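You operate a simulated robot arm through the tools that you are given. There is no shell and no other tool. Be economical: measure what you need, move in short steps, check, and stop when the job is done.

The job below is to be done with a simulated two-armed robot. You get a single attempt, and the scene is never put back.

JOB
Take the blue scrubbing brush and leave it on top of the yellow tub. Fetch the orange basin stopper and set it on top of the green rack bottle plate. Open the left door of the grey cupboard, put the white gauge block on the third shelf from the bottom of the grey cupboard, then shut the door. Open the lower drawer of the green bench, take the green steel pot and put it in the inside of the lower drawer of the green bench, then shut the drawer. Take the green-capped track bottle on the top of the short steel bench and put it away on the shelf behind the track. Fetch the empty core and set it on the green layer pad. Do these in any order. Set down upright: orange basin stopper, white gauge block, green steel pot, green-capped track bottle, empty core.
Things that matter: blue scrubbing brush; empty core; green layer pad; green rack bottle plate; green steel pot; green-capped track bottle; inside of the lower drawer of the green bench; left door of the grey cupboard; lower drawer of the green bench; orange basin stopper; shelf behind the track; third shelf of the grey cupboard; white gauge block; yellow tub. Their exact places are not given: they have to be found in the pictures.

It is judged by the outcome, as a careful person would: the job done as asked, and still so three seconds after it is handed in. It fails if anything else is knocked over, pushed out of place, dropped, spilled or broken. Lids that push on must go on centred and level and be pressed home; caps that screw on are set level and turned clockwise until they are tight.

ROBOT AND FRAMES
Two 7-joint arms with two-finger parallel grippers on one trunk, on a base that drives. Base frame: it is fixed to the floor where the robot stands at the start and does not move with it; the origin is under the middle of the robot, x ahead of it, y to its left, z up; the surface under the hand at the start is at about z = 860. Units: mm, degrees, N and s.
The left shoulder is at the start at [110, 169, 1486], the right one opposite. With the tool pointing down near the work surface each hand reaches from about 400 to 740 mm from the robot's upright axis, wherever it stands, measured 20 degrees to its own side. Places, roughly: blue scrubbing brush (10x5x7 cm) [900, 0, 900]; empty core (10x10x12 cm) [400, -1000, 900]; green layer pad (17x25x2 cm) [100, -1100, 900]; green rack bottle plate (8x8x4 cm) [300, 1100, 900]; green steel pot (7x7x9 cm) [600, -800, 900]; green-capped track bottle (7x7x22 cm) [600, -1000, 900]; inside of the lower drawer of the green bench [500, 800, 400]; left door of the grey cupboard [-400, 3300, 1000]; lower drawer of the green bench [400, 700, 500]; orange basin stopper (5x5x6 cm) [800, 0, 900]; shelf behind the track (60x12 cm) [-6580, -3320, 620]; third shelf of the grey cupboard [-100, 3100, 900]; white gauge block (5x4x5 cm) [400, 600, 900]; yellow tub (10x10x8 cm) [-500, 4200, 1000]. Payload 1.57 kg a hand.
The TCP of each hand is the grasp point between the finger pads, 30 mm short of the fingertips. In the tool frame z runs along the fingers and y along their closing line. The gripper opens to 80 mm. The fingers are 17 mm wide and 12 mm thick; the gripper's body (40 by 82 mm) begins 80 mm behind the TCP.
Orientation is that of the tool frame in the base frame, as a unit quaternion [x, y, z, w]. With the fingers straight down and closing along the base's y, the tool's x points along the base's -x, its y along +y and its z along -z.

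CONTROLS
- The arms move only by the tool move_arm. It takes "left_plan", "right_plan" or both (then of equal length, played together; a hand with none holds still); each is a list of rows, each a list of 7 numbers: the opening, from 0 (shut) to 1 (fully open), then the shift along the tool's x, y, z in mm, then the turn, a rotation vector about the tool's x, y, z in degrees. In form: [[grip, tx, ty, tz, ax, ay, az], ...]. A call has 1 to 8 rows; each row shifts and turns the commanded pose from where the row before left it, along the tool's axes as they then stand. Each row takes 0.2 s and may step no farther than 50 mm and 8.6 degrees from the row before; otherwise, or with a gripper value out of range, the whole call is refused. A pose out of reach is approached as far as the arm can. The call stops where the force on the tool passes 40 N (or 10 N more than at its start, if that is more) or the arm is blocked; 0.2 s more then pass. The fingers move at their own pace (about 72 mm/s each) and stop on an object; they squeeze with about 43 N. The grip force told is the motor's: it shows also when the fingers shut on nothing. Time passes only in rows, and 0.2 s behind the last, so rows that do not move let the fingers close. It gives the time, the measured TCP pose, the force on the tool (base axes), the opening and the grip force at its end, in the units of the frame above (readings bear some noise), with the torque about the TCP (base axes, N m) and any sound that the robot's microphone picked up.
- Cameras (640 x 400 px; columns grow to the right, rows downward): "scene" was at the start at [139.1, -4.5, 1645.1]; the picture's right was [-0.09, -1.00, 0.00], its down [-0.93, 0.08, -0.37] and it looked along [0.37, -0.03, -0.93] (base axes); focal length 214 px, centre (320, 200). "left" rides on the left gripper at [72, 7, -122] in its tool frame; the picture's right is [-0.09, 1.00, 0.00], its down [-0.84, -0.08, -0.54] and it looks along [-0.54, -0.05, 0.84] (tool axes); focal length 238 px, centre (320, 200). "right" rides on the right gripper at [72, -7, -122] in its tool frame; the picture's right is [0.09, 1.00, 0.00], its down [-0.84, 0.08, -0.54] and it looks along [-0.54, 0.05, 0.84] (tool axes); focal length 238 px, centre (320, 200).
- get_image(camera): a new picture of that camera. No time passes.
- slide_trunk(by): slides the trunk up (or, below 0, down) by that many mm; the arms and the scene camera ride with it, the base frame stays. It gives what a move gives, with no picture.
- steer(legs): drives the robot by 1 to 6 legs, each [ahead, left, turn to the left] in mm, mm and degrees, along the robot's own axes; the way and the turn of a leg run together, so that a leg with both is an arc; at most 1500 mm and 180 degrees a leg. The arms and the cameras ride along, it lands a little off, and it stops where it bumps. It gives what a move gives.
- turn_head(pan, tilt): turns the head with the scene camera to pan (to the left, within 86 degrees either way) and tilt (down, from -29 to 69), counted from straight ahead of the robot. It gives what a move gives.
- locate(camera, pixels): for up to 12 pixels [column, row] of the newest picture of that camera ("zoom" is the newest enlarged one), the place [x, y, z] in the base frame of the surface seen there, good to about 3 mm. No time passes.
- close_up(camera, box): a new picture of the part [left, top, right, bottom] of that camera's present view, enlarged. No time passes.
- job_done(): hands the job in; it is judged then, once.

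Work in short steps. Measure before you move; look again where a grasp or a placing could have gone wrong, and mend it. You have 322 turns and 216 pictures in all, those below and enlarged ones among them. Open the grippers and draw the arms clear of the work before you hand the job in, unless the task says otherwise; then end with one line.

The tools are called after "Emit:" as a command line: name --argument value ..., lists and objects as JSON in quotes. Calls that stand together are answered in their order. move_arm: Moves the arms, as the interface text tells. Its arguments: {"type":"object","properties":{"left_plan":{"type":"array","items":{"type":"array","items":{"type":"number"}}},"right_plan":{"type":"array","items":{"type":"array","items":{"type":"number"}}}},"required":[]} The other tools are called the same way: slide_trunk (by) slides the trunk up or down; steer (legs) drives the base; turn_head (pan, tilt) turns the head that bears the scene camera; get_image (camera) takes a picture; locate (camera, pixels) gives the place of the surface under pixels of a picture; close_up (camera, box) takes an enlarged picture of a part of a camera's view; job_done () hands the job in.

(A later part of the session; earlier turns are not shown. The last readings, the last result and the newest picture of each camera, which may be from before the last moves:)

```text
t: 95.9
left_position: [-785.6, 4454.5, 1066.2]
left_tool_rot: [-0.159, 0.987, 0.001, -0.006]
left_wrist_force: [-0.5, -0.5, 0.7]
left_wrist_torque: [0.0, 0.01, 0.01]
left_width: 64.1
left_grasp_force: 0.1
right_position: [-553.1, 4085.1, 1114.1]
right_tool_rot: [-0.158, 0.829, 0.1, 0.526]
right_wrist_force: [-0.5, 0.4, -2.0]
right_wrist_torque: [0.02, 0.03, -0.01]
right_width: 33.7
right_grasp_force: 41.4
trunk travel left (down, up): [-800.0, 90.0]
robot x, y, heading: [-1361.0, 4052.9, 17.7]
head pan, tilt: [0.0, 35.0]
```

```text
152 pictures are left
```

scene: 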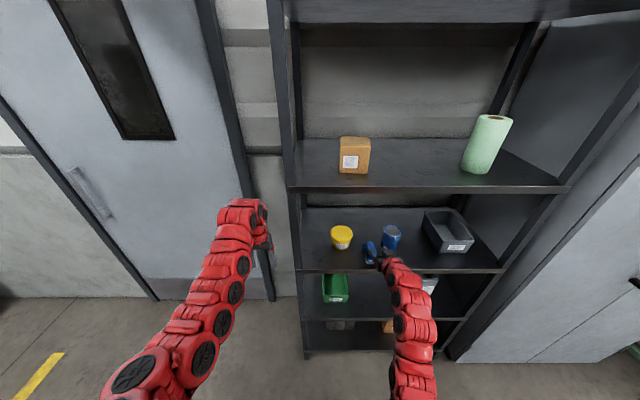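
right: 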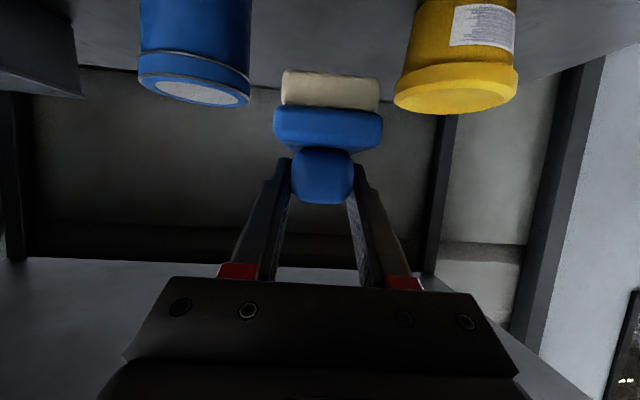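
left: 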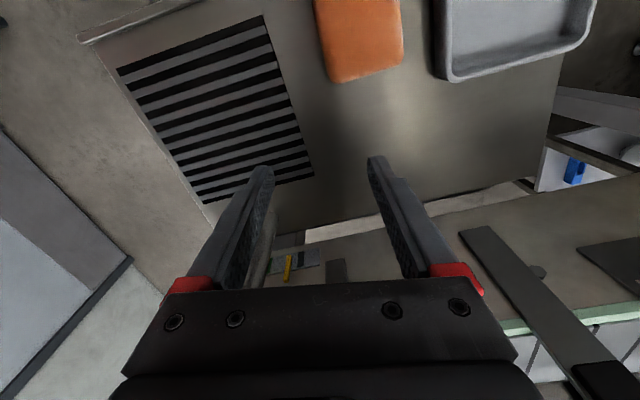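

Brush held. Shift left 114 and forward 82 over the tub.

Emit:
move_arm --right_plan '[[0, 0, 38, 0, 0, 0, 0], [0, 0, 38, 0, 0, 0, 0], [0, 0, 38, 0, 0, 0, 0], [0, -17.3, 0, 37, 0, 0, 0], [0, -17.3, 0, 37, 0, 0, 0], [0, 0, 0, 0, 0, 0, 0]]'

Emit:
get_image --camera "right"

Emit:
close_up --camera "scene" --box '[280, 180, 440, 290]'

```text
t: 97.3
left_position: [-786.3, 4455.2, 1065.4]
left_tool_rot: [-0.16, 0.987, 0.001, -0.006]
left_wrist_force: [0.1, 0.0, -0.2]
left_wrist_torque: [0.0, -0.01, -0.02]
left_width: 64.1
left_grasp_force: 0.1
right_position: [-518.4, 4223.4, 1116.0]
right_tool_rot: [-0.158, 0.83, 0.1, 0.526]
right_wrist_force: [0.0, 0.2, -1.6]
right_wrist_torque: [0.0, -0.01, 0.01]
right_width: 33.3
right_grasp_force: 41.8
trunk travel left (down, up): [-800.0, 90.0]
robot x, y, heading: [-1365.8, 4054.0, 17.8]
head pan, tilt: [0.0, 35.0]
```

```text
151 pictures are left
```

right: 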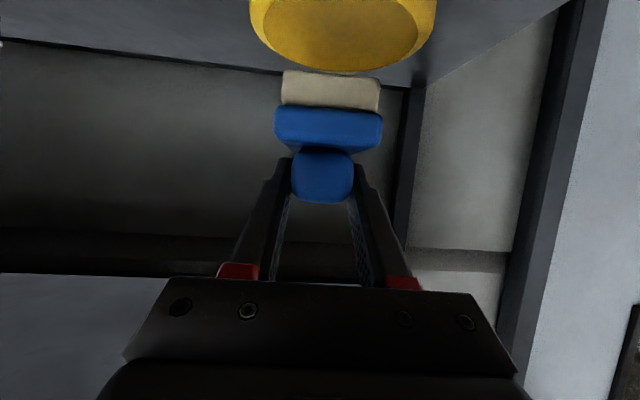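

```text
3.64 times, centred on (360, 235) of scene
```

zoom: 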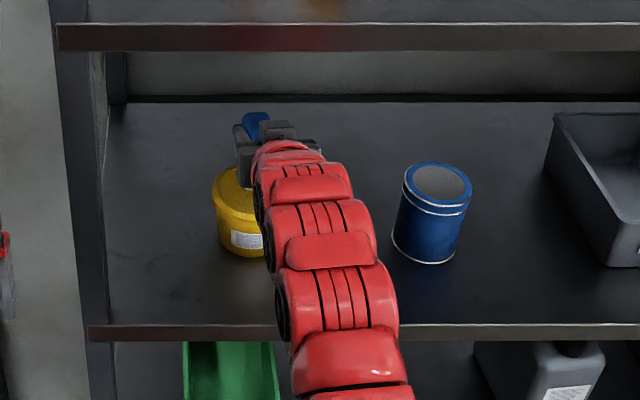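

Emit:
locate --camera "right" --pixels '[[255, 15], [432, 15], [343, 66], [343, 40], [343, 10], [343, 73]]'

```text
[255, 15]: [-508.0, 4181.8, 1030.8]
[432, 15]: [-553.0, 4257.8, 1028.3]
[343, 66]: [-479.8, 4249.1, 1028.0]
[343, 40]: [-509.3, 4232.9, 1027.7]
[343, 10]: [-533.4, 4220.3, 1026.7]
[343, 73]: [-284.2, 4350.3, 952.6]
```

Brush is over the tub centre (≈(-514,4225), top 1029). Lower 25, then slow steps.

Emit:
move_arm --right_plan '[[0, 21.7, 0, 10.1, 0, 0, 0], [0, 1.8, 0, 0.85, 0, 0, 0], [0, 1.8, 0, 0.85, 0, 0, 0], [0, 0, 0, 0, 0, 0, 0]]'

Emit:
move_arm --right_plan '[[0, 0.9, 0, 0.42, 0, 0, 0], [0, 0.9, 0, 0.42, 0, 0, 0], [0, 0, 0, 0, 0, 0, 0]]'

Emit:
get_image --camera "right"

```text
t: 98.3
left_position: [-786.8, 4455.3, 1066.1]
left_tool_rot: [-0.16, 0.987, 0.001, -0.005]
left_wrist_force: [-0.4, 0.6, 0.3]
left_wrist_torque: [0.0, 0.02, -0.03]
left_width: 64.2
left_grasp_force: 0.1
right_position: [-518.2, 4222.1, 1087.0]
right_tool_rot: [-0.158, 0.829, 0.1, 0.527]
right_wrist_force: [0.0, 0.3, -0.8]
right_wrist_torque: [-0.03, 0.02, -0.01]
right_width: 33.4
right_grasp_force: 41.4
trunk travel left (down, up): [-800.0, 90.0]
robot x, y, heading: [-1365.0, 4053.5, 17.9]
head pan, tilt: [0.0, 35.0]
```

```text
t: 99.1
left_position: [-786.7, 4454.6, 1065.6]
left_tool_rot: [-0.16, 0.987, 0.001, -0.005]
left_wrist_force: [1.4, 0.2, 0.4]
left_wrist_torque: [0.0, 0.02, -0.02]
left_width: 63.8
left_grasp_force: 0.0
right_position: [-518.9, 4222.8, 1087.5]
right_tool_rot: [-0.157, 0.829, 0.1, 0.527]
right_wrist_force: [1.2, 0.2, 5.7]
right_wrist_torque: [-0.01, 0.13, 0.02]
right_width: 33.3
right_grasp_force: 41.4
trunk travel left (down, up): [-800.0, 90.0]
robot x, y, heading: [-1361.6, 4052.0, 17.9]
head pan, tilt: [0.0, 35.0]
```

```text
149 pictures are left
```

right: 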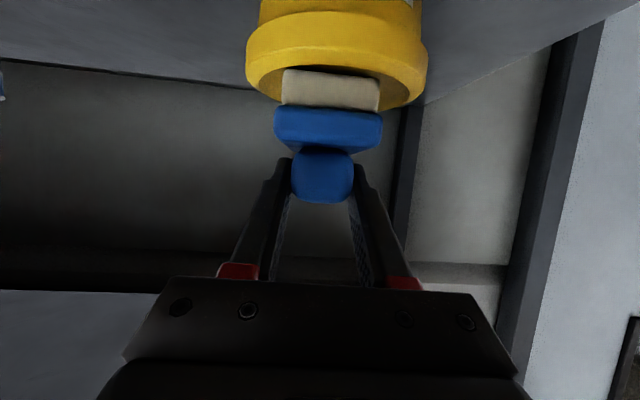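

Contact. Open and withdraw straight back.

Emit:
move_arm --right_plan '[[0.6, 0, 0, 0, 0, 0, 0], [0.6, 0, 0, 0, 0, 0, 0], [0.6, 10, 0, -25, 0, 0, 0], [0.6, 16.9, 0, -36, 0, 0, 0], [0.6, 16.9, 0, -36, 0, 0, 0], [0.6, 16.9, 0, -36, 0, 0, 0], [0.6, 0, -20, 0, 0, 0, 0]]'

Emit:
get_image --camera "right"

```text
t: 100.7
left_position: [-785.2, 4455.3, 1065.2]
left_tool_rot: [-0.16, 0.987, 0.001, -0.007]
left_wrist_force: [0.4, -0.9, -0.4]
left_wrist_torque: [0.0, 0.0, -0.02]
left_width: 64.1
left_grasp_force: 0.1
right_position: [-645.0, 4150.7, 1084.9]
right_tool_rot: [-0.158, 0.829, 0.1, 0.527]
right_wrist_force: [-0.3, -0.9, 0.0]
right_wrist_torque: [0.01, 0.02, 0.0]
right_width: 47.9
right_grasp_force: 0.1
trunk travel left (down, up): [-800.0, 90.0]
robot x, y, heading: [-1365.3, 4055.3, 17.7]
head pan, tilt: [0.0, 35.0]
```

```text
148 pictures are left
```

right: 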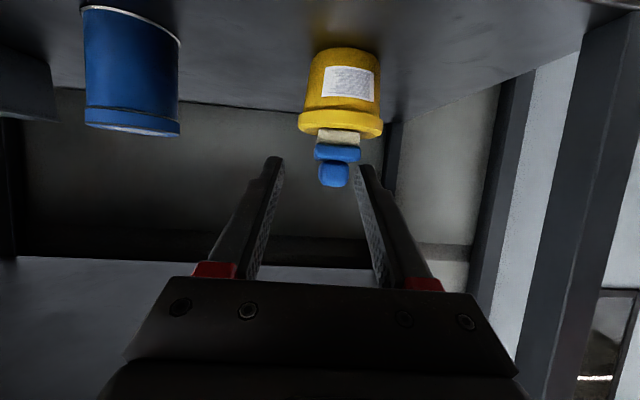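

Brush rests on the tub. Now back off and strafe right to the cupboard.

Emit:
close_up --camera "scene" --box '[290, 190, 450, 290]'

Emit:
steer --legs '[[-250, 0, 0], [0, -1350, 0]]'

Emit:
get_image --camera "scene"

```text
4.00 times, centred on (370, 240) of scene
```

zoom: 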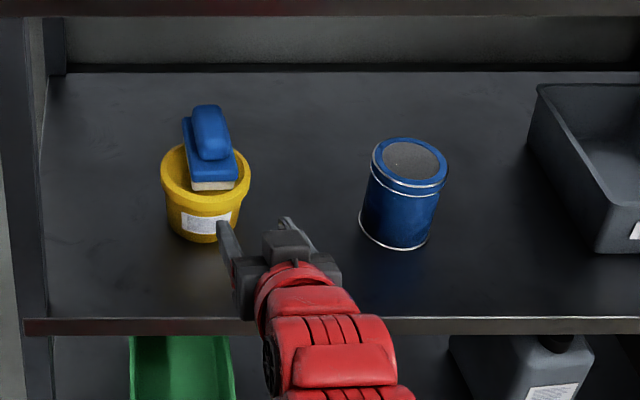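

```text
t: 108.9
left_position: [-613.1, 3095.9, 1066.6]
left_tool_rot: [-0.161, 0.987, 0.001, -0.006]
left_wrist_force: [-0.5, -0.5, -0.9]
left_wrist_torque: [-0.02, -0.01, -0.02]
left_width: 64.0
left_grasp_force: 0.1
right_position: [-472.6, 2790.9, 1086.4]
right_tool_rot: [-0.158, 0.829, 0.1, 0.528]
right_wrist_force: [0.1, -0.7, 0.4]
right_wrist_torque: [-0.03, 0.0, -0.02]
right_width: 47.9
right_grasp_force: 0.0
trunk travel left (down, up): [-800.0, 90.0]
robot x, y, heading: [-1188.5, 2694.4, 18.1]
head pan, tilt: [0.0, 35.0]
```

```text
146 pictures are left
```

scene: 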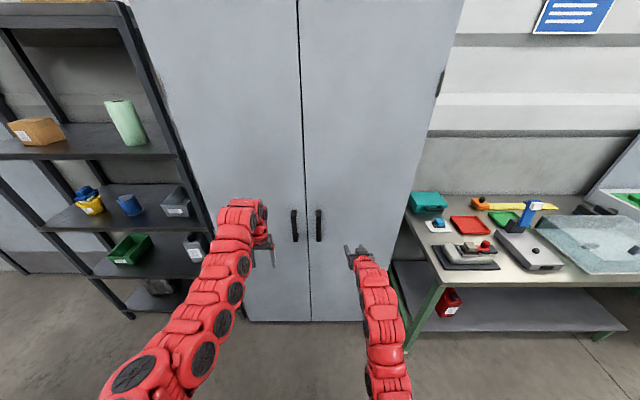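

Brush sits squarely on the tub. Now measure the door handles and door edges.

Emit:
close_up --camera "scene" --box '[270, 195, 350, 255]'

Emit:
locate --camera "scene" --pixels '[[294, 211], [295, 225], [296, 240], [319, 211], [319, 225], [319, 240], [285, 225], [304, 225], [308, 250], [190, 150], [435, 100], [245, 318]]'

```text
6.67 times, centred on (310, 225) of scene
```

zoom: 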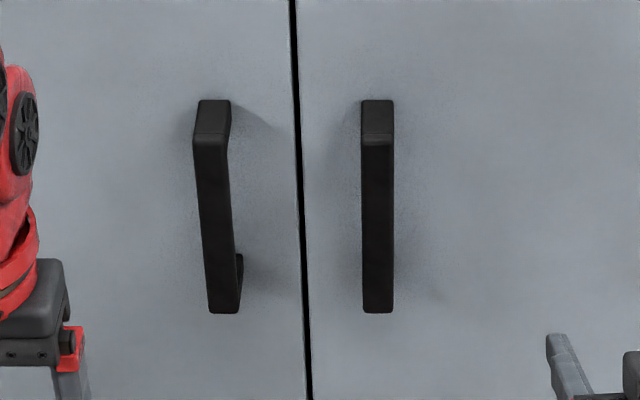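

```text
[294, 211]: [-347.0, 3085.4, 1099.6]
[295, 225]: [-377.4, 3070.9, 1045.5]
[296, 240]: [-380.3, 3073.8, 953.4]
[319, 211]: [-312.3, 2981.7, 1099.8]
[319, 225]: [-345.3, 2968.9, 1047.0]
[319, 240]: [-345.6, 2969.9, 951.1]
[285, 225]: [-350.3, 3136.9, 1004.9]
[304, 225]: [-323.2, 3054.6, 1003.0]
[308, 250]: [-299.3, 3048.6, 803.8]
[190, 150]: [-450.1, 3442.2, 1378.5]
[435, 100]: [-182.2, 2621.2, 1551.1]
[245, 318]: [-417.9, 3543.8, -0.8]
```

Left handle bar at n≈589, t≈3038, z 945–1090; door face n≈636. I tuck the left hand low and back, and level the right hand.

Emit:
move_arm --left_plan '[[0.5, 0, 0, 48, 0, 0, 0], [0.5, 0, 0, 48, 0, 0, 0], [0.5, 0, 0, 48, 0, 0, 0], [0.5, 40, 0, 28, 0, 0, 0], [0.5, 48, 0, 0, 0, 0, 0], [0.5, 48, 0, 0, 0, 0, 0], [0.5, 48, 0, 0, 0, 0, 0], [0.5, 30, 0, 0, 0, 0, 0]]' --right_plan '[[0.6, 0, 0, 0, 0, -7, 0], [0.6, 0, 0, 0, 0, -7, 0], [0.6, 0, 0, 0, 0, -7, 0], [0.6, 0, 0, 0, 0, 0, 0], [0.6, 0, 0, 0, 0, 0, 0], [0.6, 0, 0, 0, 0, 0, 0], [0.6, 0, 0, 0, 0, 0, 0], [0.6, 0, 0, 0, 0, 0, 0]]'

Emit:
get_image --camera "right"

Emit:
get_image --camera "scene"

```text
t: 110.7
left_position: [-818.8, 3028.3, 895.5]
left_tool_rot: [-0.161, 0.987, 0.001, -0.005]
left_wrist_force: [-1.1, 0.6, 0.1]
left_wrist_torque: [0.01, 0.03, 0.0]
left_width: 39.9
left_grasp_force: 0.1
right_position: [-472.4, 2791.7, 1086.4]
right_tool_rot: [-0.137, 0.719, 0.127, 0.669]
right_wrist_force: [-0.2, -0.5, 0.4]
right_wrist_torque: [-0.01, 0.02, -0.03]
right_width: 48.2
right_grasp_force: 0.1
trunk travel left (down, up): [-800.0, 90.0]
robot x, y, heading: [-1191.4, 2691.5, 18.1]
head pan, tilt: [0.0, 35.0]
```

```text
144 pictures are left
```

right: 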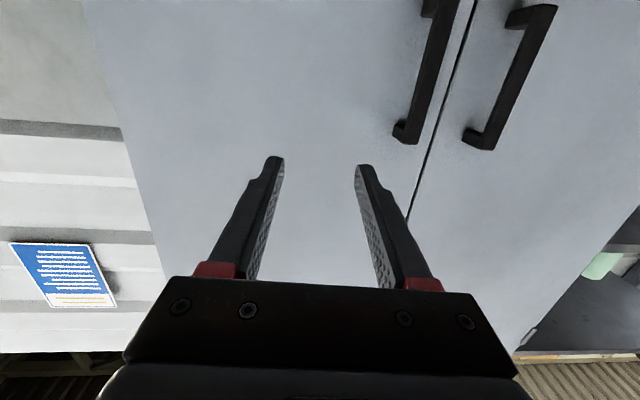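

```text
143 pictures are left
```

scene: 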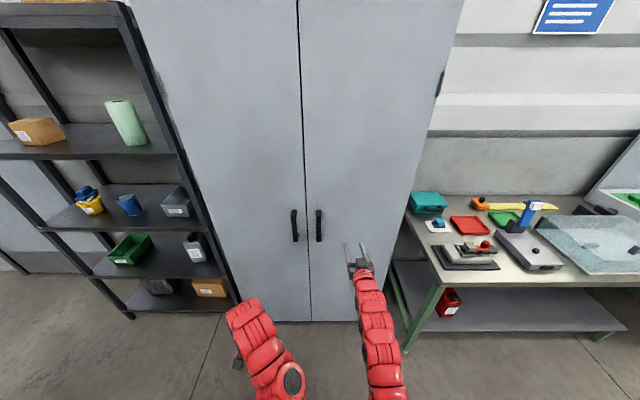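

Align yaw with the door and bring the right hand in front of the left handle.

Emit:
move_arm --right_plan '[[0.6, 11.5, 39.7, 15.9, 3.6, 0, 0], [0.6, 11.5, 39.7, 15.9, 0, 0, 0], [0.6, 11.5, 39.7, 15.9, 0, 0, 0], [0.6, 11.5, 39.7, 15.9, 0, 0, 0], [0.6, 11.5, 39.7, 15.9, 0, 0, 0], [0.6, 11.5, 39.7, 15.9, 0, 0, 0], [0.6, 0, 0, 0, 0, 0, 0]]'

Emit:
get_image --camera "right"

```text
t: 112.3
left_position: [-819.2, 3030.3, 895.7]
left_tool_rot: [-0.159, 0.987, 0.0, -0.004]
left_wrist_force: [0.0, 0.3, 0.3]
left_wrist_torque: [-0.01, 0.0, 0.0]
left_width: 40.0
left_grasp_force: 0.0
right_position: [-463.2, 3041.4, 1009.6]
right_tool_rot: [-0.115, 0.722, 0.102, 0.675]
right_wrist_force: [1.3, -1.2, -0.3]
right_wrist_torque: [-0.02, 0.06, 0.18]
right_width: 48.1
right_grasp_force: 0.0
trunk travel left (down, up): [-800.0, 90.0]
robot x, y, heading: [-1190.0, 2691.5, 17.9]
head pan, tilt: [0.0, 35.0]
```

```text
142 pictures are left
```

right: 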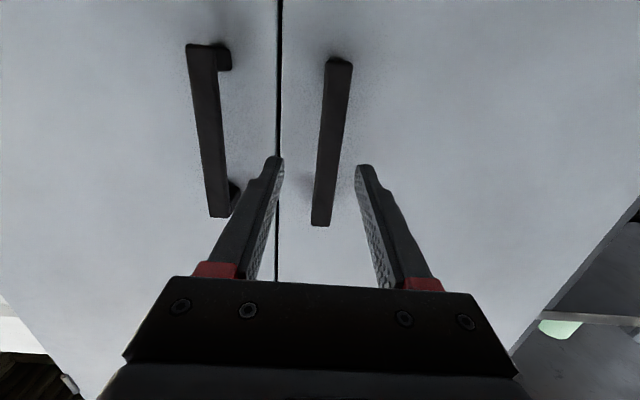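

Emit:
locate --camera "right" --pixels '[[332, 130], [338, 75], [323, 210], [322, 130], [342, 130], [315, 180], [332, 185]]'

```text
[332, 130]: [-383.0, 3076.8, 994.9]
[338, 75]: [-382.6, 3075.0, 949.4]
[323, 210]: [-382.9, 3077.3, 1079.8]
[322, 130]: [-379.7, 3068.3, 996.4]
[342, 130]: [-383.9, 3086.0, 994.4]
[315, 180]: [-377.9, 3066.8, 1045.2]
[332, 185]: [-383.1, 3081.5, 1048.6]
```

Emit:
move_arm --right_plan '[[0.6, -3.4, 4.5, 47, 0, 0, 0], [0.6, -3.4, 4.5, 46, 0, 0, 0], [0.6, 0, 0, 0, 0, 0, 0]]'

Emit:
get_image --camera "right"

```text
t: 113.1
left_position: [-817.0, 3027.6, 897.4]
left_tool_rot: [-0.161, 0.987, 0.001, -0.006]
left_wrist_force: [-0.6, -0.4, 0.0]
left_wrist_torque: [-0.02, 0.01, -0.04]
left_width: 39.8
left_grasp_force: 0.1
right_position: [-440.4, 3057.5, 1051.4]
right_tool_rot: [-0.116, 0.723, 0.106, 0.673]
right_wrist_force: [-0.2, 0.3, 0.9]
right_wrist_torque: [0.01, 0.03, 0.04]
right_width: 47.9
right_grasp_force: 0.1
right hand out of reach, approached as far as the arm can: row 1, 2
trunk travel left (down, up): [-800.0, 90.0]
robot x, y, heading: [-1192.4, 2689.7, 18.1]
head pan, tilt: [0.0, 35.0]
```

```text
141 pictures are left
```

right: 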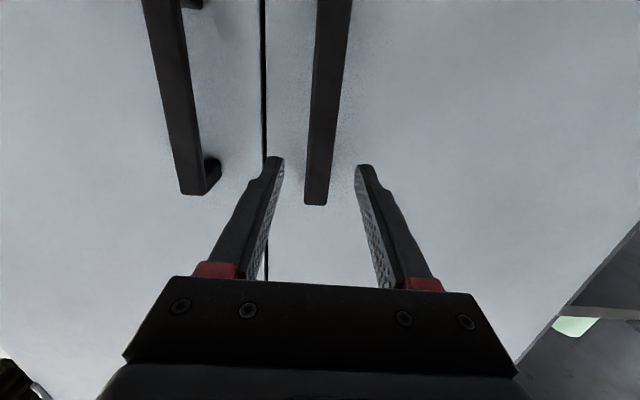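

Out of reach from here: pull the hand back, drive 150 nearer, and re-measure.

Emit:
move_arm --right_plan '[[0.6, 3.4, -4.5, -46, 0, 0, 0], [0.6, 3.4, -4.5, -47, 0, 0, 0], [0.6, 3.4, 0, -46, 0, 0, 0], [0.6, 3.4, 0, -46, 0, 0, 0], [0.6, 0, 0, 0, 0, 0, 0]]'

Emit:
steer --legs '[[150, 0, 0]]'

Emit:
get_image --camera "right"

```text
t: 114.1
left_position: [-816.0, 3022.7, 894.2]
left_tool_rot: [-0.158, 0.987, -0.002, -0.006]
left_wrist_force: [0.6, 1.0, 0.2]
left_wrist_torque: [-0.02, 0.0, 0.0]
left_width: 40.3
left_grasp_force: 0.1
right_position: [-509.2, 2902.0, 1047.6]
right_tool_rot: [-0.033, 0.729, 0.034, 0.682]
right_wrist_force: [0.0, 0.8, -1.0]
right_wrist_torque: [0.01, 0.0, 0.03]
right_width: 48.1
right_grasp_force: 0.1
right hand out of reach, approached as far as the arm can: row 4
trunk travel left (down, up): [-800.0, 90.0]
robot x, y, heading: [-1187.5, 2694.3, 17.7]
head pan, tilt: [0.0, 35.0]
stopped in row 4 (right hand): the arm was blocked; the commanded pose is now the measured one
```

```text
t: 115.5
left_position: [-685.4, 3069.1, 894.2]
left_tool_rot: [-0.16, 0.987, -0.002, -0.006]
left_wrist_force: [-0.2, 0.3, -0.6]
left_wrist_torque: [0.03, -0.01, 0.01]
left_width: 40.1
left_grasp_force: 0.0
right_position: [-377.8, 2948.6, 1049.1]
right_tool_rot: [-0.035, 0.729, 0.035, 0.683]
right_wrist_force: [-5.5, 0.3, 4.2]
right_wrist_torque: [0.14, -0.16, 0.2]
right_width: 48.6
right_grasp_force: 0.4
trunk travel left (down, up): [-800.0, 90.0]
robot x, y, heading: [-1054.1, 2735.5, 18.1]
head pan, tilt: [0.0, 35.0]
stopped in leg 1: the force on the tool passed its limit at 193 N (the readings are from after the stop); the commanded pose is now the measured one
```

```text
140 pictures are left
```

right: 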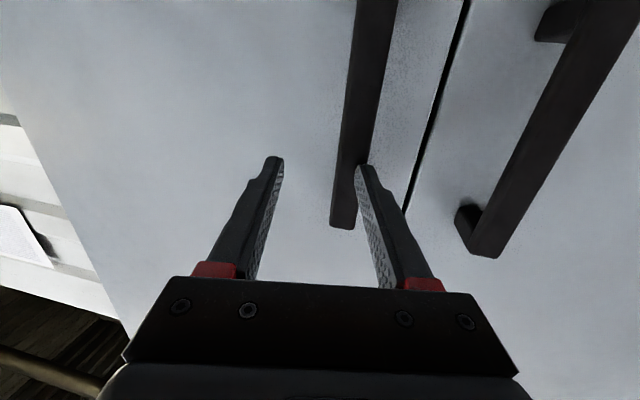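

The finger bumped the right handle. Back off 120 and look.

Emit:
steer --legs '[[-120, 0, 0]]'

Emit:
get_image --camera "scene"

```text
t: 116.7
left_position: [-795.4, 3031.8, 891.6]
left_tool_rot: [-0.16, 0.987, -0.002, -0.007]
left_wrist_force: [0.6, -0.4, -0.1]
left_wrist_torque: [-0.02, -0.02, 0.01]
left_width: 39.8
left_grasp_force: 0.0
right_position: [-487.5, 2910.5, 1045.9]
right_tool_rot: [-0.035, 0.729, 0.035, 0.683]
right_wrist_force: [0.5, -0.3, -0.5]
right_wrist_torque: [-0.02, 0.02, 0.01]
right_width: 47.9
right_grasp_force: 0.2
trunk travel left (down, up): [-800.0, 90.0]
robot x, y, heading: [-1165.4, 2700.6, 18.0]
head pan, tilt: [0.0, 35.0]
```

```text
139 pictures are left
```

scene: 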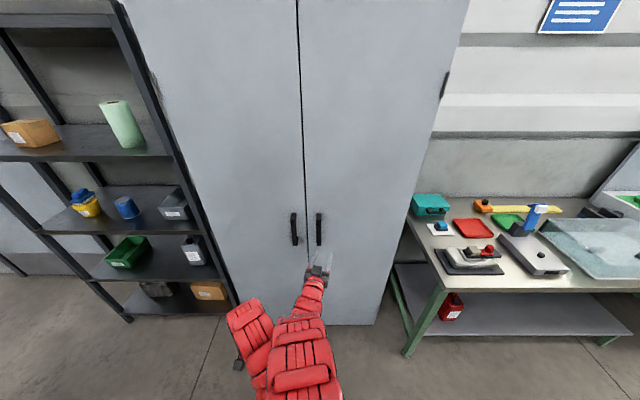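

I'll reposition: robot further left so the right arm reaches straight, and trunk lower for flat reaching.

Emit:
steer --legs '[[-60, 0, 0], [0, 270, 0]]'

Emit:
slide_trunk --by -250

Emit:
get_image --camera "scene"

```text
t: 119.2
left_position: [-934.5, 3266.4, 894.3]
left_tool_rot: [-0.159, 0.987, -0.002, -0.007]
left_wrist_force: [-0.2, -0.9, -0.2]
left_wrist_torque: [-0.01, 0.02, 0.01]
left_width: 40.2
left_grasp_force: 0.0
right_position: [-628.9, 3146.0, 1047.3]
right_tool_rot: [-0.033, 0.73, 0.034, 0.682]
right_wrist_force: [0.2, 0.2, -0.3]
right_wrist_torque: [0.0, 0.0, 0.03]
right_width: 47.9
right_grasp_force: 0.0
trunk travel left (down, up): [-800.0, 90.0]
robot x, y, heading: [-1305.1, 2934.2, 18.0]
head pan, tilt: [0.0, 35.0]
```

```text
t: 121.8
left_position: [-934.4, 3266.9, 642.9]
left_tool_rot: [-0.159, 0.987, -0.003, -0.007]
left_wrist_force: [0.7, -0.3, 0.8]
left_wrist_torque: [0.01, 0.01, 0.0]
left_width: 40.0
left_grasp_force: 0.1
right_position: [-627.5, 3145.8, 796.8]
right_tool_rot: [-0.033, 0.729, 0.034, 0.683]
right_wrist_force: [-0.9, -0.3, 0.6]
right_wrist_torque: [0.01, 0.02, -0.02]
right_width: 47.9
right_grasp_force: 0.1
trunk travel left (down, up): [-550.0, 340.0]
robot x, y, heading: [-1307.7, 2940.5, 17.8]
head pan, tilt: [0.0, 35.0]
```

```text
138 pictures are left
```

scene: 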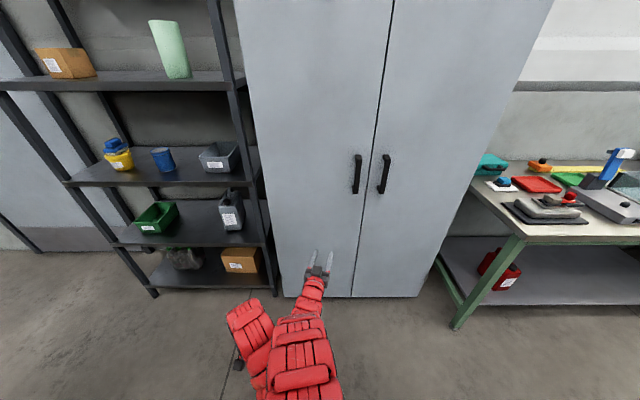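

Raise the right hand, yaw it square to the door, and slide right in front of the handle.

Emit:
move_arm --right_plan '[[0.6, -45, 0, 0, -6.5, 0, 0], [0.6, -45, 0, 0, -6.5, 0, 0], [0.6, -41, -28, 0, 0, 0, 0], [0.6, -41, -28, 0, 0, 0, 0], [0.6, -41, -28, 0, 0, 0, 0], [0.6, 0, -32, 20, 0, 0, 0], [0.6, 0, -32, 20, 0, 0, 0], [0.6, 0, 0, 0, 0, 0, 0]]'

Emit:
get_image --camera "right"

```text
t: 123.6
left_position: [-934.6, 3266.9, 643.6]
left_tool_rot: [-0.159, 0.987, -0.004, -0.007]
left_wrist_force: [-0.2, -0.3, 0.8]
left_wrist_torque: [0.01, 0.01, 0.01]
left_width: 39.8
left_grasp_force: 0.2
right_position: [-440.0, 3113.6, 917.4]
right_tool_rot: [-0.111, 0.721, 0.117, 0.674]
right_wrist_force: [0.0, 0.4, -0.8]
right_wrist_torque: [0.01, 0.02, -0.06]
right_width: 48.0
right_grasp_force: 0.2
right hand out of reach, approached as far as the arm can: row 1, 2, 3, 4, 5
trunk travel left (down, up): [-550.0, 340.0]
robot x, y, heading: [-1303.6, 2939.4, 17.7]
head pan, tilt: [0.0, 35.0]
```

```text
137 pictures are left
```

right: 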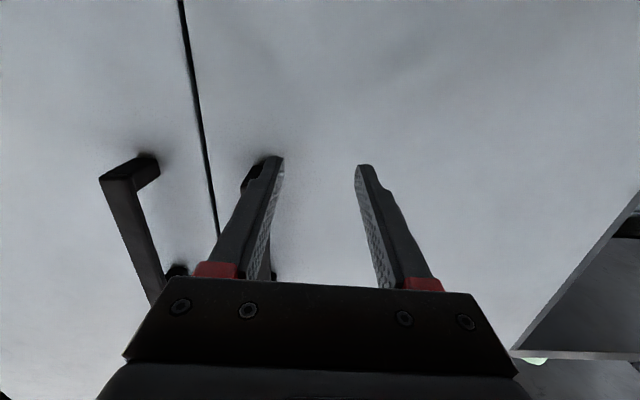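

The flat hand works better with the shoulder higher. Raise the trunk by 200 again and see.

Emit:
steer --legs '[[-60, 0, 0]]'

Emit:
slide_trunk --by 200

Emit:
move_arm --right_plan '[[0.6, 20, 0, -20, 0, 0, 0], [0.6, 20, 0, 0, 0, 0, 0], [0.6, 20, 0, 0, 0, 0, 0], [0.6, 0, 0, 0, 0, 0, 0]]'

Emit:
get_image --camera "right"

```text
t: 124.5
left_position: [-993.1, 3248.4, 644.8]
left_tool_rot: [-0.161, 0.987, -0.002, -0.005]
left_wrist_force: [-1.0, 0.2, 1.0]
left_wrist_torque: [-0.03, -0.02, 0.02]
left_width: 39.9
left_grasp_force: 0.1
right_position: [-499.6, 3093.9, 918.4]
right_tool_rot: [-0.112, 0.72, 0.118, 0.675]
right_wrist_force: [-0.1, 0.6, -0.2]
right_wrist_torque: [0.0, 0.01, -0.03]
right_width: 48.0
right_grasp_force: 0.1
trunk travel left (down, up): [-550.0, 340.0]
robot x, y, heading: [-1364.2, 2920.6, 18.0]
head pan, tilt: [0.0, 35.0]
```

```text
t: 126.7
left_position: [-990.9, 3249.0, 843.6]
left_tool_rot: [-0.16, 0.987, -0.001, -0.007]
left_wrist_force: [0.1, 0.2, -1.0]
left_wrist_torque: [0.02, 0.02, -0.03]
left_width: 39.9
left_grasp_force: 0.1
right_position: [-497.7, 3094.8, 1116.8]
right_tool_rot: [-0.112, 0.721, 0.117, 0.674]
right_wrist_force: [0.1, 0.5, -0.7]
right_wrist_torque: [0.02, -0.02, 0.0]
right_width: 47.9
right_grasp_force: 0.0
trunk travel left (down, up): [-750.0, 140.0]
robot x, y, heading: [-1361.8, 2919.4, 17.9]
head pan, tilt: [0.0, 35.0]
```

```text
t: 127.7
left_position: [-992.9, 3249.4, 843.5]
left_tool_rot: [-0.16, 0.987, -0.004, -0.007]
left_wrist_force: [0.1, 0.3, -0.6]
left_wrist_torque: [0.02, -0.01, -0.01]
left_width: 40.3
left_grasp_force: 0.0
right_position: [-521.2, 3088.3, 1058.9]
right_tool_rot: [-0.111, 0.721, 0.117, 0.674]
right_wrist_force: [0.1, 0.1, -0.1]
right_wrist_torque: [-0.03, -0.01, 0.04]
right_width: 48.2
right_grasp_force: 0.1
trunk travel left (down, up): [-750.0, 140.0]
robot x, y, heading: [-1366.2, 2920.4, 17.9]
head pan, tilt: [0.0, 35.0]
```

```text
136 pictures are left
```

right: 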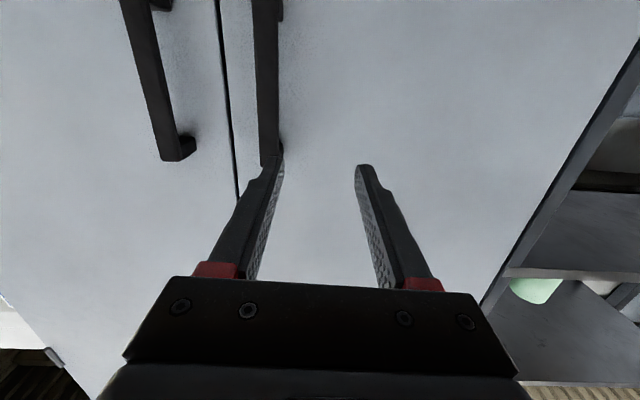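

Works. Shift right 53 and down 47, then drive ahead 90 toward the handle.

Emit:
move_arm --right_plan '[[0.6, 23, -27, 0, 0, 0, 0], [0.6, 24, -27, 0, 0, 0, 0], [0.6, 0, 0, 0, 0, 0, 0]]'

Emit:
steer --legs '[[80, 0, 0]]'

Emit:
get_image --camera "right"

```text
t: 128.5
left_position: [-992.0, 3250.3, 843.9]
left_tool_rot: [-0.16, 0.987, -0.003, -0.007]
left_wrist_force: [0.4, 0.2, -0.5]
left_wrist_torque: [0.02, -0.01, -0.01]
left_width: 39.8
left_grasp_force: 0.2
right_position: [-505.3, 3037.5, 1010.1]
right_tool_rot: [-0.111, 0.721, 0.117, 0.674]
right_wrist_force: [0.6, -0.7, -0.2]
right_wrist_torque: [-0.02, -0.01, -0.01]
right_width: 48.0
right_grasp_force: 0.1
trunk travel left (down, up): [-750.0, 140.0]
robot x, y, heading: [-1360.7, 2919.8, 17.8]
head pan, tilt: [0.0, 35.0]
```

```text
t: 129.6
left_position: [-916.4, 3273.4, 844.0]
left_tool_rot: [-0.161, 0.987, -0.002, -0.006]
left_wrist_force: [-0.3, -0.1, 0.8]
left_wrist_torque: [0.0, 0.0, -0.02]
left_width: 40.1
left_grasp_force: 0.2
right_position: [-429.3, 3063.8, 1008.7]
right_tool_rot: [-0.111, 0.72, 0.116, 0.675]
right_wrist_force: [-0.3, -0.1, -0.1]
right_wrist_torque: [0.0, -0.01, 0.04]
right_width: 47.8
right_grasp_force: 0.0
trunk travel left (down, up): [-750.0, 140.0]
robot x, y, heading: [-1290.7, 2943.1, 18.3]
head pan, tilt: [0.0, 35.0]
```

```text
135 pictures are left
```

right: 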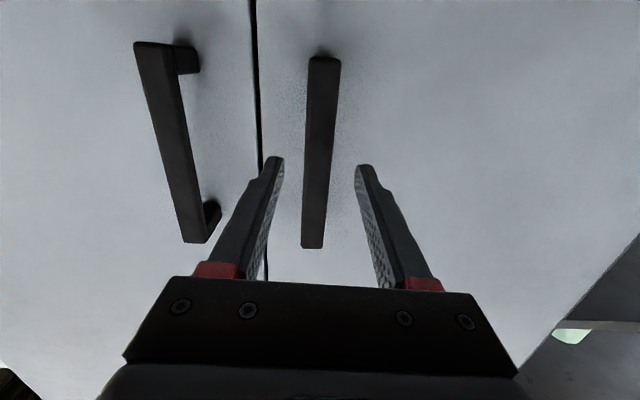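

Emit:
steer --legs '[[52, 0, 0]]'

Emit:
get_image --camera "right"

```text
t: 130.5
left_position: [-869.3, 3289.5, 844.8]
left_tool_rot: [-0.16, 0.987, -0.002, -0.006]
left_wrist_force: [-0.2, -0.3, -1.0]
left_wrist_torque: [-0.01, -0.01, 0.03]
left_width: 40.0
left_grasp_force: 0.0
right_position: [-382.9, 3078.3, 1010.6]
right_tool_rot: [-0.112, 0.72, 0.117, 0.675]
right_wrist_force: [-0.1, 0.6, -0.3]
right_wrist_torque: [0.02, 0.03, 0.0]
right_width: 48.0
right_grasp_force: 0.0
trunk travel left (down, up): [-750.0, 140.0]
robot x, y, heading: [-1237.0, 2958.6, 17.6]
head pan, tilt: [0.0, 35.0]
```

```text
134 pictures are left
```

right: 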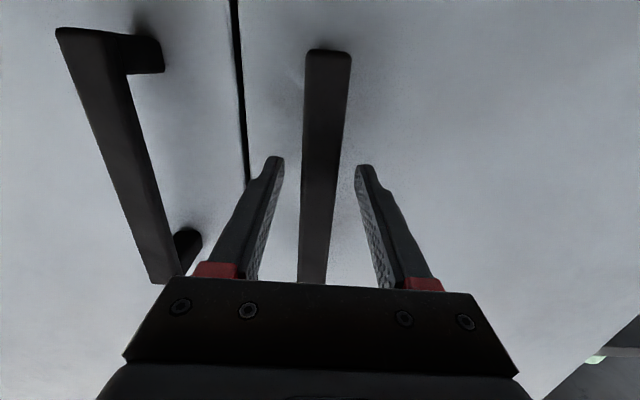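

The bar is between the fingers. Close and pull along the door's arc about its hinge.

Emit:
move_arm --right_plan '[[0, 0, 0, 0, 0, 0, 0], [0, 0, 0, 0, 0, 0, 0], [0, 0, 0, 0, 0, 0, 0], [0, 1.2, 2.3, -16.2, 2.5, 0, 0], [0, 1.2, 2.3, -16.2, 2.5, 0, 0], [0, 2.4, 4.7, -32.3, 5, 0, 0], [0, 2.4, 4.7, -32.3, 5, 0, 0]]'

Emit:
get_image --camera "scene"

```text
t: 132.1
left_position: [-869.2, 3287.9, 845.0]
left_tool_rot: [-0.159, 0.987, -0.001, -0.005]
left_wrist_force: [-0.2, 0.3, -0.2]
left_wrist_torque: [-0.01, 0.02, 0.04]
left_width: 40.0
left_grasp_force: 0.0
right_position: [-474.0, 3069.7, 1008.6]
right_tool_rot: [-0.018, 0.728, 0.02, 0.685]
right_wrist_force: [-2.6, -11.8, 11.3]
right_wrist_torque: [-0.56, 0.66, 0.45]
right_width: 22.0
right_grasp_force: 35.0
right hand out of reach, approached as far as the arm can: row 7
trunk travel left (down, up): [-750.0, 140.0]
robot x, y, heading: [-1239.7, 2957.4, 18.0]
head pan, tilt: [0.0, 35.0]
```

```text
133 pictures are left
```

scene: 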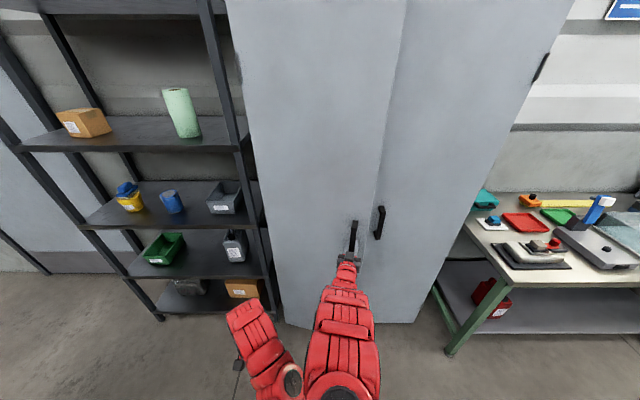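

The door opens (~13°). The arm is near its fold limit, so I continue by driving the robot on an arc about the hinge.

Emit:
steer --legs '[[-38, 157, -10]]'

Emit:
get_image --camera "scene"

```text
t: 133.5
left_position: [-890.6, 3363.2, 845.7]
left_tool_rot: [-0.072, 0.997, 0.0, -0.004]
left_wrist_force: [-0.6, 0.0, 0.2]
left_wrist_torque: [-0.01, -0.03, 0.02]
left_width: 40.1
left_grasp_force: 0.1
right_position: [-541.4, 3077.3, 1009.0]
right_tool_rot: [0.045, 0.728, -0.038, 0.683]
right_wrist_force: [-7.2, -31.4, 24.1]
right_wrist_torque: [-0.53, -0.51, 0.22]
right_width: 21.8
right_grasp_force: 34.7
trunk travel left (down, up): [-750.0, 140.0]
robot x, y, heading: [-1307.8, 3102.7, 8.1]
head pan, tilt: [0.0, 35.0]
```

```text
132 pictures are left
```

scene: 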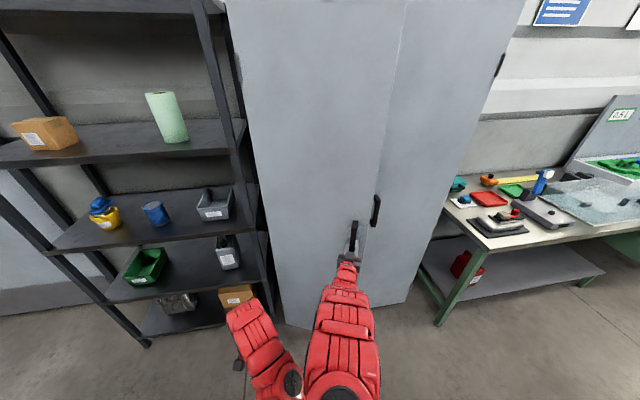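

Relieve the side strain a little, then continue the arc.

Emit:
move_arm --right_plan '[[0, 0, -8, 0, 0, 0, 0], [0, 0, 0, 0, 0, 0, 0]]'

Emit:
steer --legs '[[-38, 152, -10]]'

Emit:
get_image --camera "scene"

```text
t: 134.1
left_position: [-890.6, 3365.2, 844.7]
left_tool_rot: [-0.074, 0.997, -0.001, -0.005]
left_wrist_force: [-0.5, 0.6, 0.7]
left_wrist_torque: [-0.03, -0.02, 0.03]
left_width: 39.8
left_grasp_force: 0.1
right_position: [-537.6, 3079.3, 1007.0]
right_tool_rot: [0.042, 0.725, -0.038, 0.687]
right_wrist_force: [-0.3, 7.4, 27.0]
right_wrist_torque: [-0.46, -0.08, 0.46]
right_width: 21.8
right_grasp_force: 35.1
right hand out of reach, approached as far as the arm can: row 1
trunk travel left (down, up): [-750.0, 140.0]
robot x, y, heading: [-1309.4, 3103.5, 8.0]
head pan, tilt: [0.0, 35.0]
```

```text
t: 135.9
left_position: [-895.4, 3436.7, 842.3]
left_tool_rot: [0.015, 1.0, -0.001, -0.007]
left_wrist_force: [0.1, 0.6, 0.0]
left_wrist_torque: [0.02, 0.01, -0.02]
left_width: 39.8
left_grasp_force: 0.1
right_position: [-596.9, 3095.5, 1005.2]
right_tool_rot: [0.103, 0.72, -0.096, 0.68]
right_wrist_force: [0.4, 5.0, 6.2]
right_wrist_torque: [-0.5, 0.44, 0.59]
right_width: 22.1
right_grasp_force: 34.8
trunk travel left (down, up): [-750.0, 140.0]
robot x, y, heading: [-1356.0, 3255.8, -2.2]
head pan, tilt: [0.0, 35.0]
stopped in leg 1: the force on the tool passed its limit at 43 N (the readings are from after the stop); the commanded pose is now the measured one
```

```text
131 pictures are left
```

scene: 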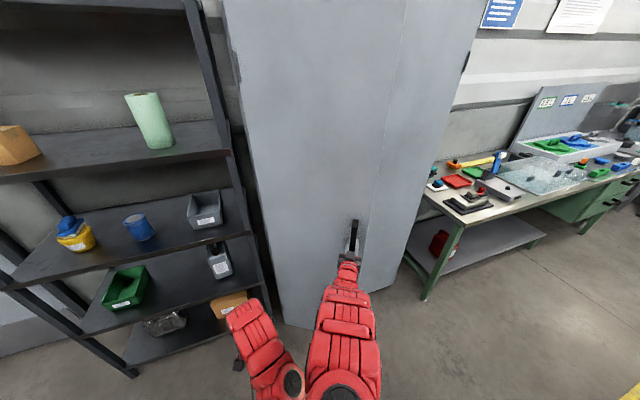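

Going well (~35°). Continue the arc in 10° legs.

Emit:
steer --legs '[[-38, 154, -10]]'

Emit:
steer --legs '[[-38, 154, -10]]'

Emit:
get_image --camera "scene"

```text
t: 137.3
left_position: [-892.4, 3513.8, 845.1]
left_tool_rot: [0.1, 0.995, 0.0, -0.006]
left_wrist_force: [0.3, 0.7, -0.1]
left_wrist_torque: [0.01, 0.02, 0.0]
left_width: 40.0
left_grasp_force: 0.0
right_position: [-655.8, 3123.8, 1005.1]
right_tool_rot: [0.166, 0.708, -0.154, 0.669]
right_wrist_force: [-11.0, -18.1, 3.6]
right_wrist_torque: [-0.53, -0.7, 0.25]
right_width: 21.8
right_grasp_force: 35.2
trunk travel left (down, up): [-750.0, 140.0]
robot x, y, heading: [-1376.1, 3408.4, -11.8]
head pan, tilt: [0.0, 35.0]
```

```text
t: 138.7
left_position: [-872.8, 3587.3, 844.4]
left_tool_rot: [0.185, 0.983, 0.0, -0.006]
left_wrist_force: [-0.2, 0.6, 0.6]
left_wrist_torque: [0.0, 0.03, -0.03]
left_width: 39.6
left_grasp_force: 0.2
right_position: [-709.2, 3161.5, 1005.2]
right_tool_rot: [0.228, 0.69, -0.213, 0.653]
right_wrist_force: [-7.4, -8.5, 3.8]
right_wrist_torque: [-0.58, -0.58, 0.3]
right_width: 22.1
right_grasp_force: 34.4
trunk travel left (down, up): [-750.0, 140.0]
robot x, y, heading: [-1368.9, 3570.9, -21.8]
head pan, tilt: [0.0, 35.0]
```

```text
130 pictures are left
```

scene: 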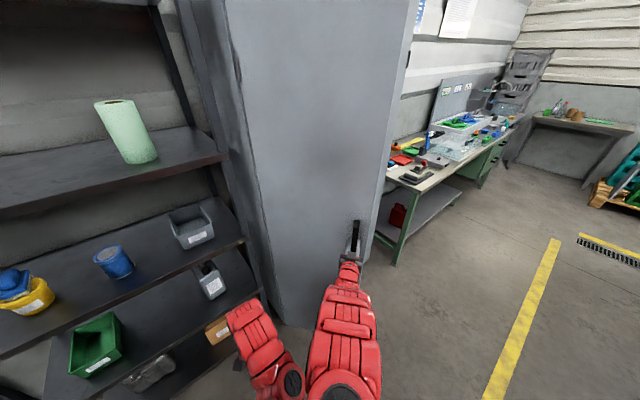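

54° open, forces low. Two more legs.

Emit:
steer --legs '[[-38, 154, -10]]'

Emit:
steer --legs '[[-38, 154, -10]]'

Emit:
get_image --camera "scene"

```text
t: 140.1
left_position: [-841.0, 3655.0, 844.7]
left_tool_rot: [0.27, 0.963, 0.001, -0.006]
left_wrist_force: [0.2, 0.3, 0.4]
left_wrist_torque: [0.01, 0.01, 0.0]
left_width: 40.2
left_grasp_force: 0.1
right_position: [-755.0, 3205.9, 1006.5]
right_tool_rot: [0.289, 0.667, -0.27, 0.632]
right_wrist_force: [-13.6, -9.3, 2.5]
right_wrist_torque: [-0.75, -0.26, 0.29]
right_width: 22.2
right_grasp_force: 35.5
trunk travel left (down, up): [-750.0, 140.0]
robot x, y, heading: [-1332.5, 3726.2, -31.7]
head pan, tilt: [0.0, 35.0]
```

```text
t: 141.6
left_position: [-798.3, 3719.3, 844.6]
left_tool_rot: [0.353, 0.936, 0.002, -0.005]
left_wrist_force: [0.1, -0.1, -0.7]
left_wrist_torque: [-0.02, 0.01, -0.01]
left_width: 40.0
left_grasp_force: 0.2
right_position: [-793.3, 3260.9, 1005.8]
right_tool_rot: [0.348, 0.638, -0.325, 0.605]
right_wrist_force: [-19.5, -10.6, 3.0]
right_wrist_torque: [-0.91, -0.1, 0.28]
right_width: 22.6
right_grasp_force: 35.1
trunk travel left (down, up): [-750.0, 140.0]
robot x, y, heading: [-1273.3, 3873.1, -41.7]
head pan, tilt: [0.0, 35.0]
```

```text
129 pictures are left
```

scene: 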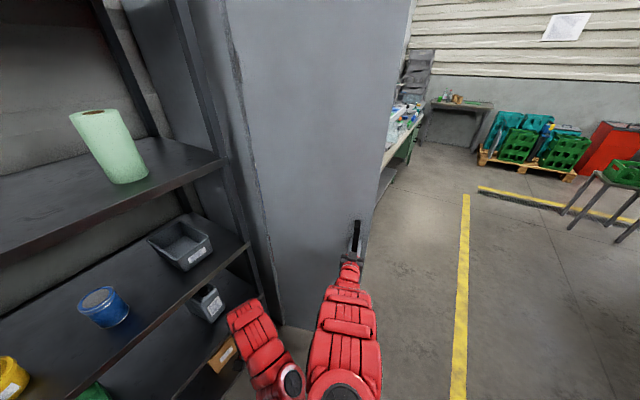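

Emit:
steer --legs '[[-38, 154, -10]]'

Emit:
steer --legs '[[-28, 108, -7]]'

Emit:
get_image --camera "right"

```text
t: 143.0
left_position: [-747.9, 3774.0, 844.8]
left_tool_rot: [0.431, 0.902, 0.003, -0.005]
left_wrist_force: [-0.2, 0.4, -0.5]
left_wrist_torque: [0.0, -0.02, -0.01]
left_width: 39.9
left_grasp_force: 0.0
right_position: [-822.0, 3319.2, 1006.9]
right_tool_rot: [0.402, 0.605, -0.375, 0.576]
right_wrist_force: [-25.6, -8.6, 1.7]
right_wrist_torque: [-1.0, 0.03, 0.28]
right_width: 22.1
right_grasp_force: 34.9
trunk travel left (down, up): [-750.0, 140.0]
robot x, y, heading: [-1186.5, 4003.2, -51.4]
head pan, tilt: [0.0, 35.0]
```

```text
t: 144.2
left_position: [-706.2, 3806.1, 843.3]
left_tool_rot: [0.486, 0.874, 0.003, -0.007]
left_wrist_force: [-0.5, 0.7, 0.1]
left_wrist_torque: [0.03, 0.01, 0.01]
left_width: 39.9
left_grasp_force: 0.1
right_position: [-836.2, 3364.9, 1005.0]
right_tool_rot: [0.44, 0.579, -0.411, 0.549]
right_wrist_force: [-10.4, -1.8, 2.0]
right_wrist_torque: [-0.84, 0.06, 0.37]
right_width: 22.3
right_grasp_force: 34.8
trunk travel left (down, up): [-750.0, 140.0]
robot x, y, heading: [-1110.0, 4091.4, -58.3]
head pan, tilt: [0.0, 35.0]
```

```text
128 pictures are left
```

right: 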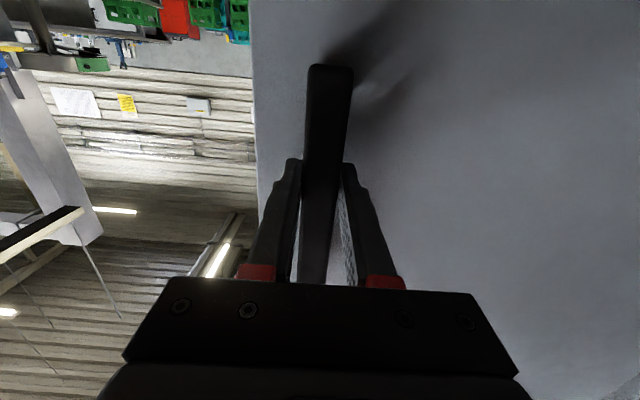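

Door is open about 92°. Release the handle and withdraw the hand along its own axis.

Emit:
move_arm --right_plan '[[0.7, 0, 0, 0, 0, 0, 0], [0.7, 0, 0, 0, 0, 0, 0], [0.7, 0, 0, -25, 0, 0, 0], [0.7, 0, 0, -25, 0, 0, 0], [0.7, 0, 0, 0, 0, 0, 0]]'

Emit:
get_image --camera "scene"

```text
t: 145.4
left_position: [-705.1, 3803.9, 842.6]
left_tool_rot: [0.486, 0.874, 0.003, -0.008]
left_wrist_force: [0.9, -0.3, 0.8]
left_wrist_torque: [0.02, 0.02, -0.05]
left_width: 39.9
left_grasp_force: 0.0
right_position: [-831.5, 3395.7, 983.6]
right_tool_rot: [0.44, 0.578, -0.412, 0.55]
right_wrist_force: [-0.2, -0.1, -0.9]
right_wrist_torque: [0.02, 0.02, -0.02]
right_width: 56.0
right_grasp_force: 0.1
right hand out of reach, approached as far as the arm can: row 3, 4
trunk travel left (down, up): [-750.0, 140.0]
robot x, y, heading: [-1115.2, 4091.0, -58.7]
head pan, tilt: [0.0, 35.0]
```

```text
127 pictures are left
```

scene: 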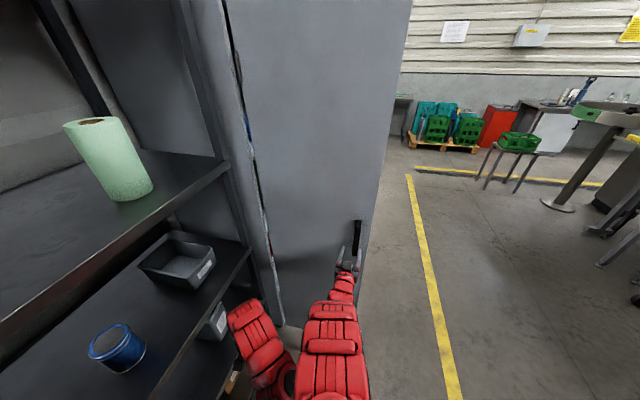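

Emit:
steer --legs '[[-144, 41, 0]]'

Emit:
get_image --camera "right"

```text
t: 146.7
left_position: [-744.1, 3948.0, 843.5]
left_tool_rot: [0.486, 0.874, 0.003, -0.008]
left_wrist_force: [0.1, -1.0, -0.2]
left_wrist_torque: [-0.02, -0.02, 0.01]
left_width: 40.0
left_grasp_force: 0.1
right_position: [-870.1, 3538.3, 983.0]
right_tool_rot: [0.44, 0.578, -0.413, 0.549]
right_wrist_force: [-0.2, -0.5, 0.3]
right_wrist_torque: [0.0, -0.05, -0.02]
right_width: 56.0
right_grasp_force: 0.1
trunk travel left (down, up): [-750.0, 140.0]
robot x, y, heading: [-1154.5, 4230.5, -58.4]
head pan, tilt: [0.0, 35.0]
```

```text
126 pictures are left
```

right: 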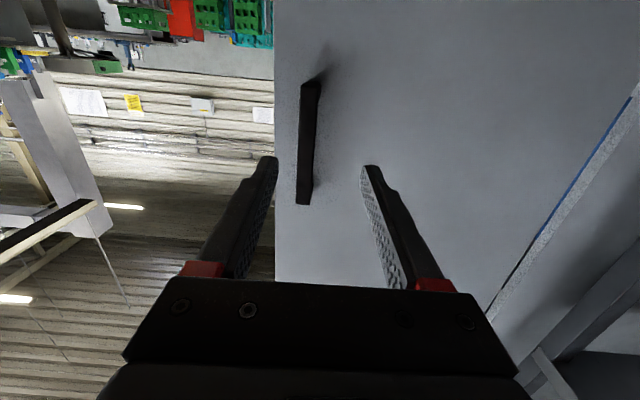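

Clear of the handle. Drive out around the open door, then along the aisle back toward the green bench.

Emit:
steer --legs '[[174, -556, 0], [0, 0, -13.6], [300, -160, 0], [1100, 0, 0], [1100, 0, 0]]'

Emit:
get_image --camera "scene"

```text
t: 163.0
left_position: [-658.3, 990.6, 844.3]
left_tool_rot: [0.603, 0.797, 0.004, -0.007]
left_wrist_force: [0.5, -0.5, -0.3]
left_wrist_torque: [-0.01, -0.01, -0.01]
left_width: 40.0
left_grasp_force: 0.0
right_position: [-893.9, 631.6, 983.5]
right_tool_rot: [0.517, 0.511, -0.485, 0.486]
right_wrist_force: [0.2, -0.3, -1.3]
right_wrist_torque: [-0.01, -0.02, -0.04]
right_width: 56.1
right_grasp_force: 0.1
trunk travel left (down, up): [-750.0, 140.0]
robot x, y, heading: [-966.2, 1377.0, -74.6]
head pan, tilt: [0.0, 35.0]
```

```text
125 pictures are left
```

scene: 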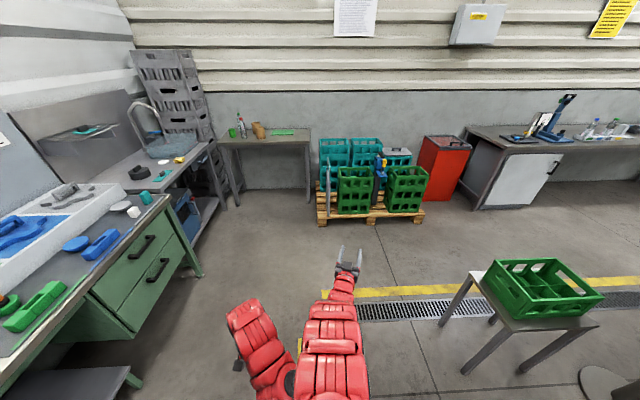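

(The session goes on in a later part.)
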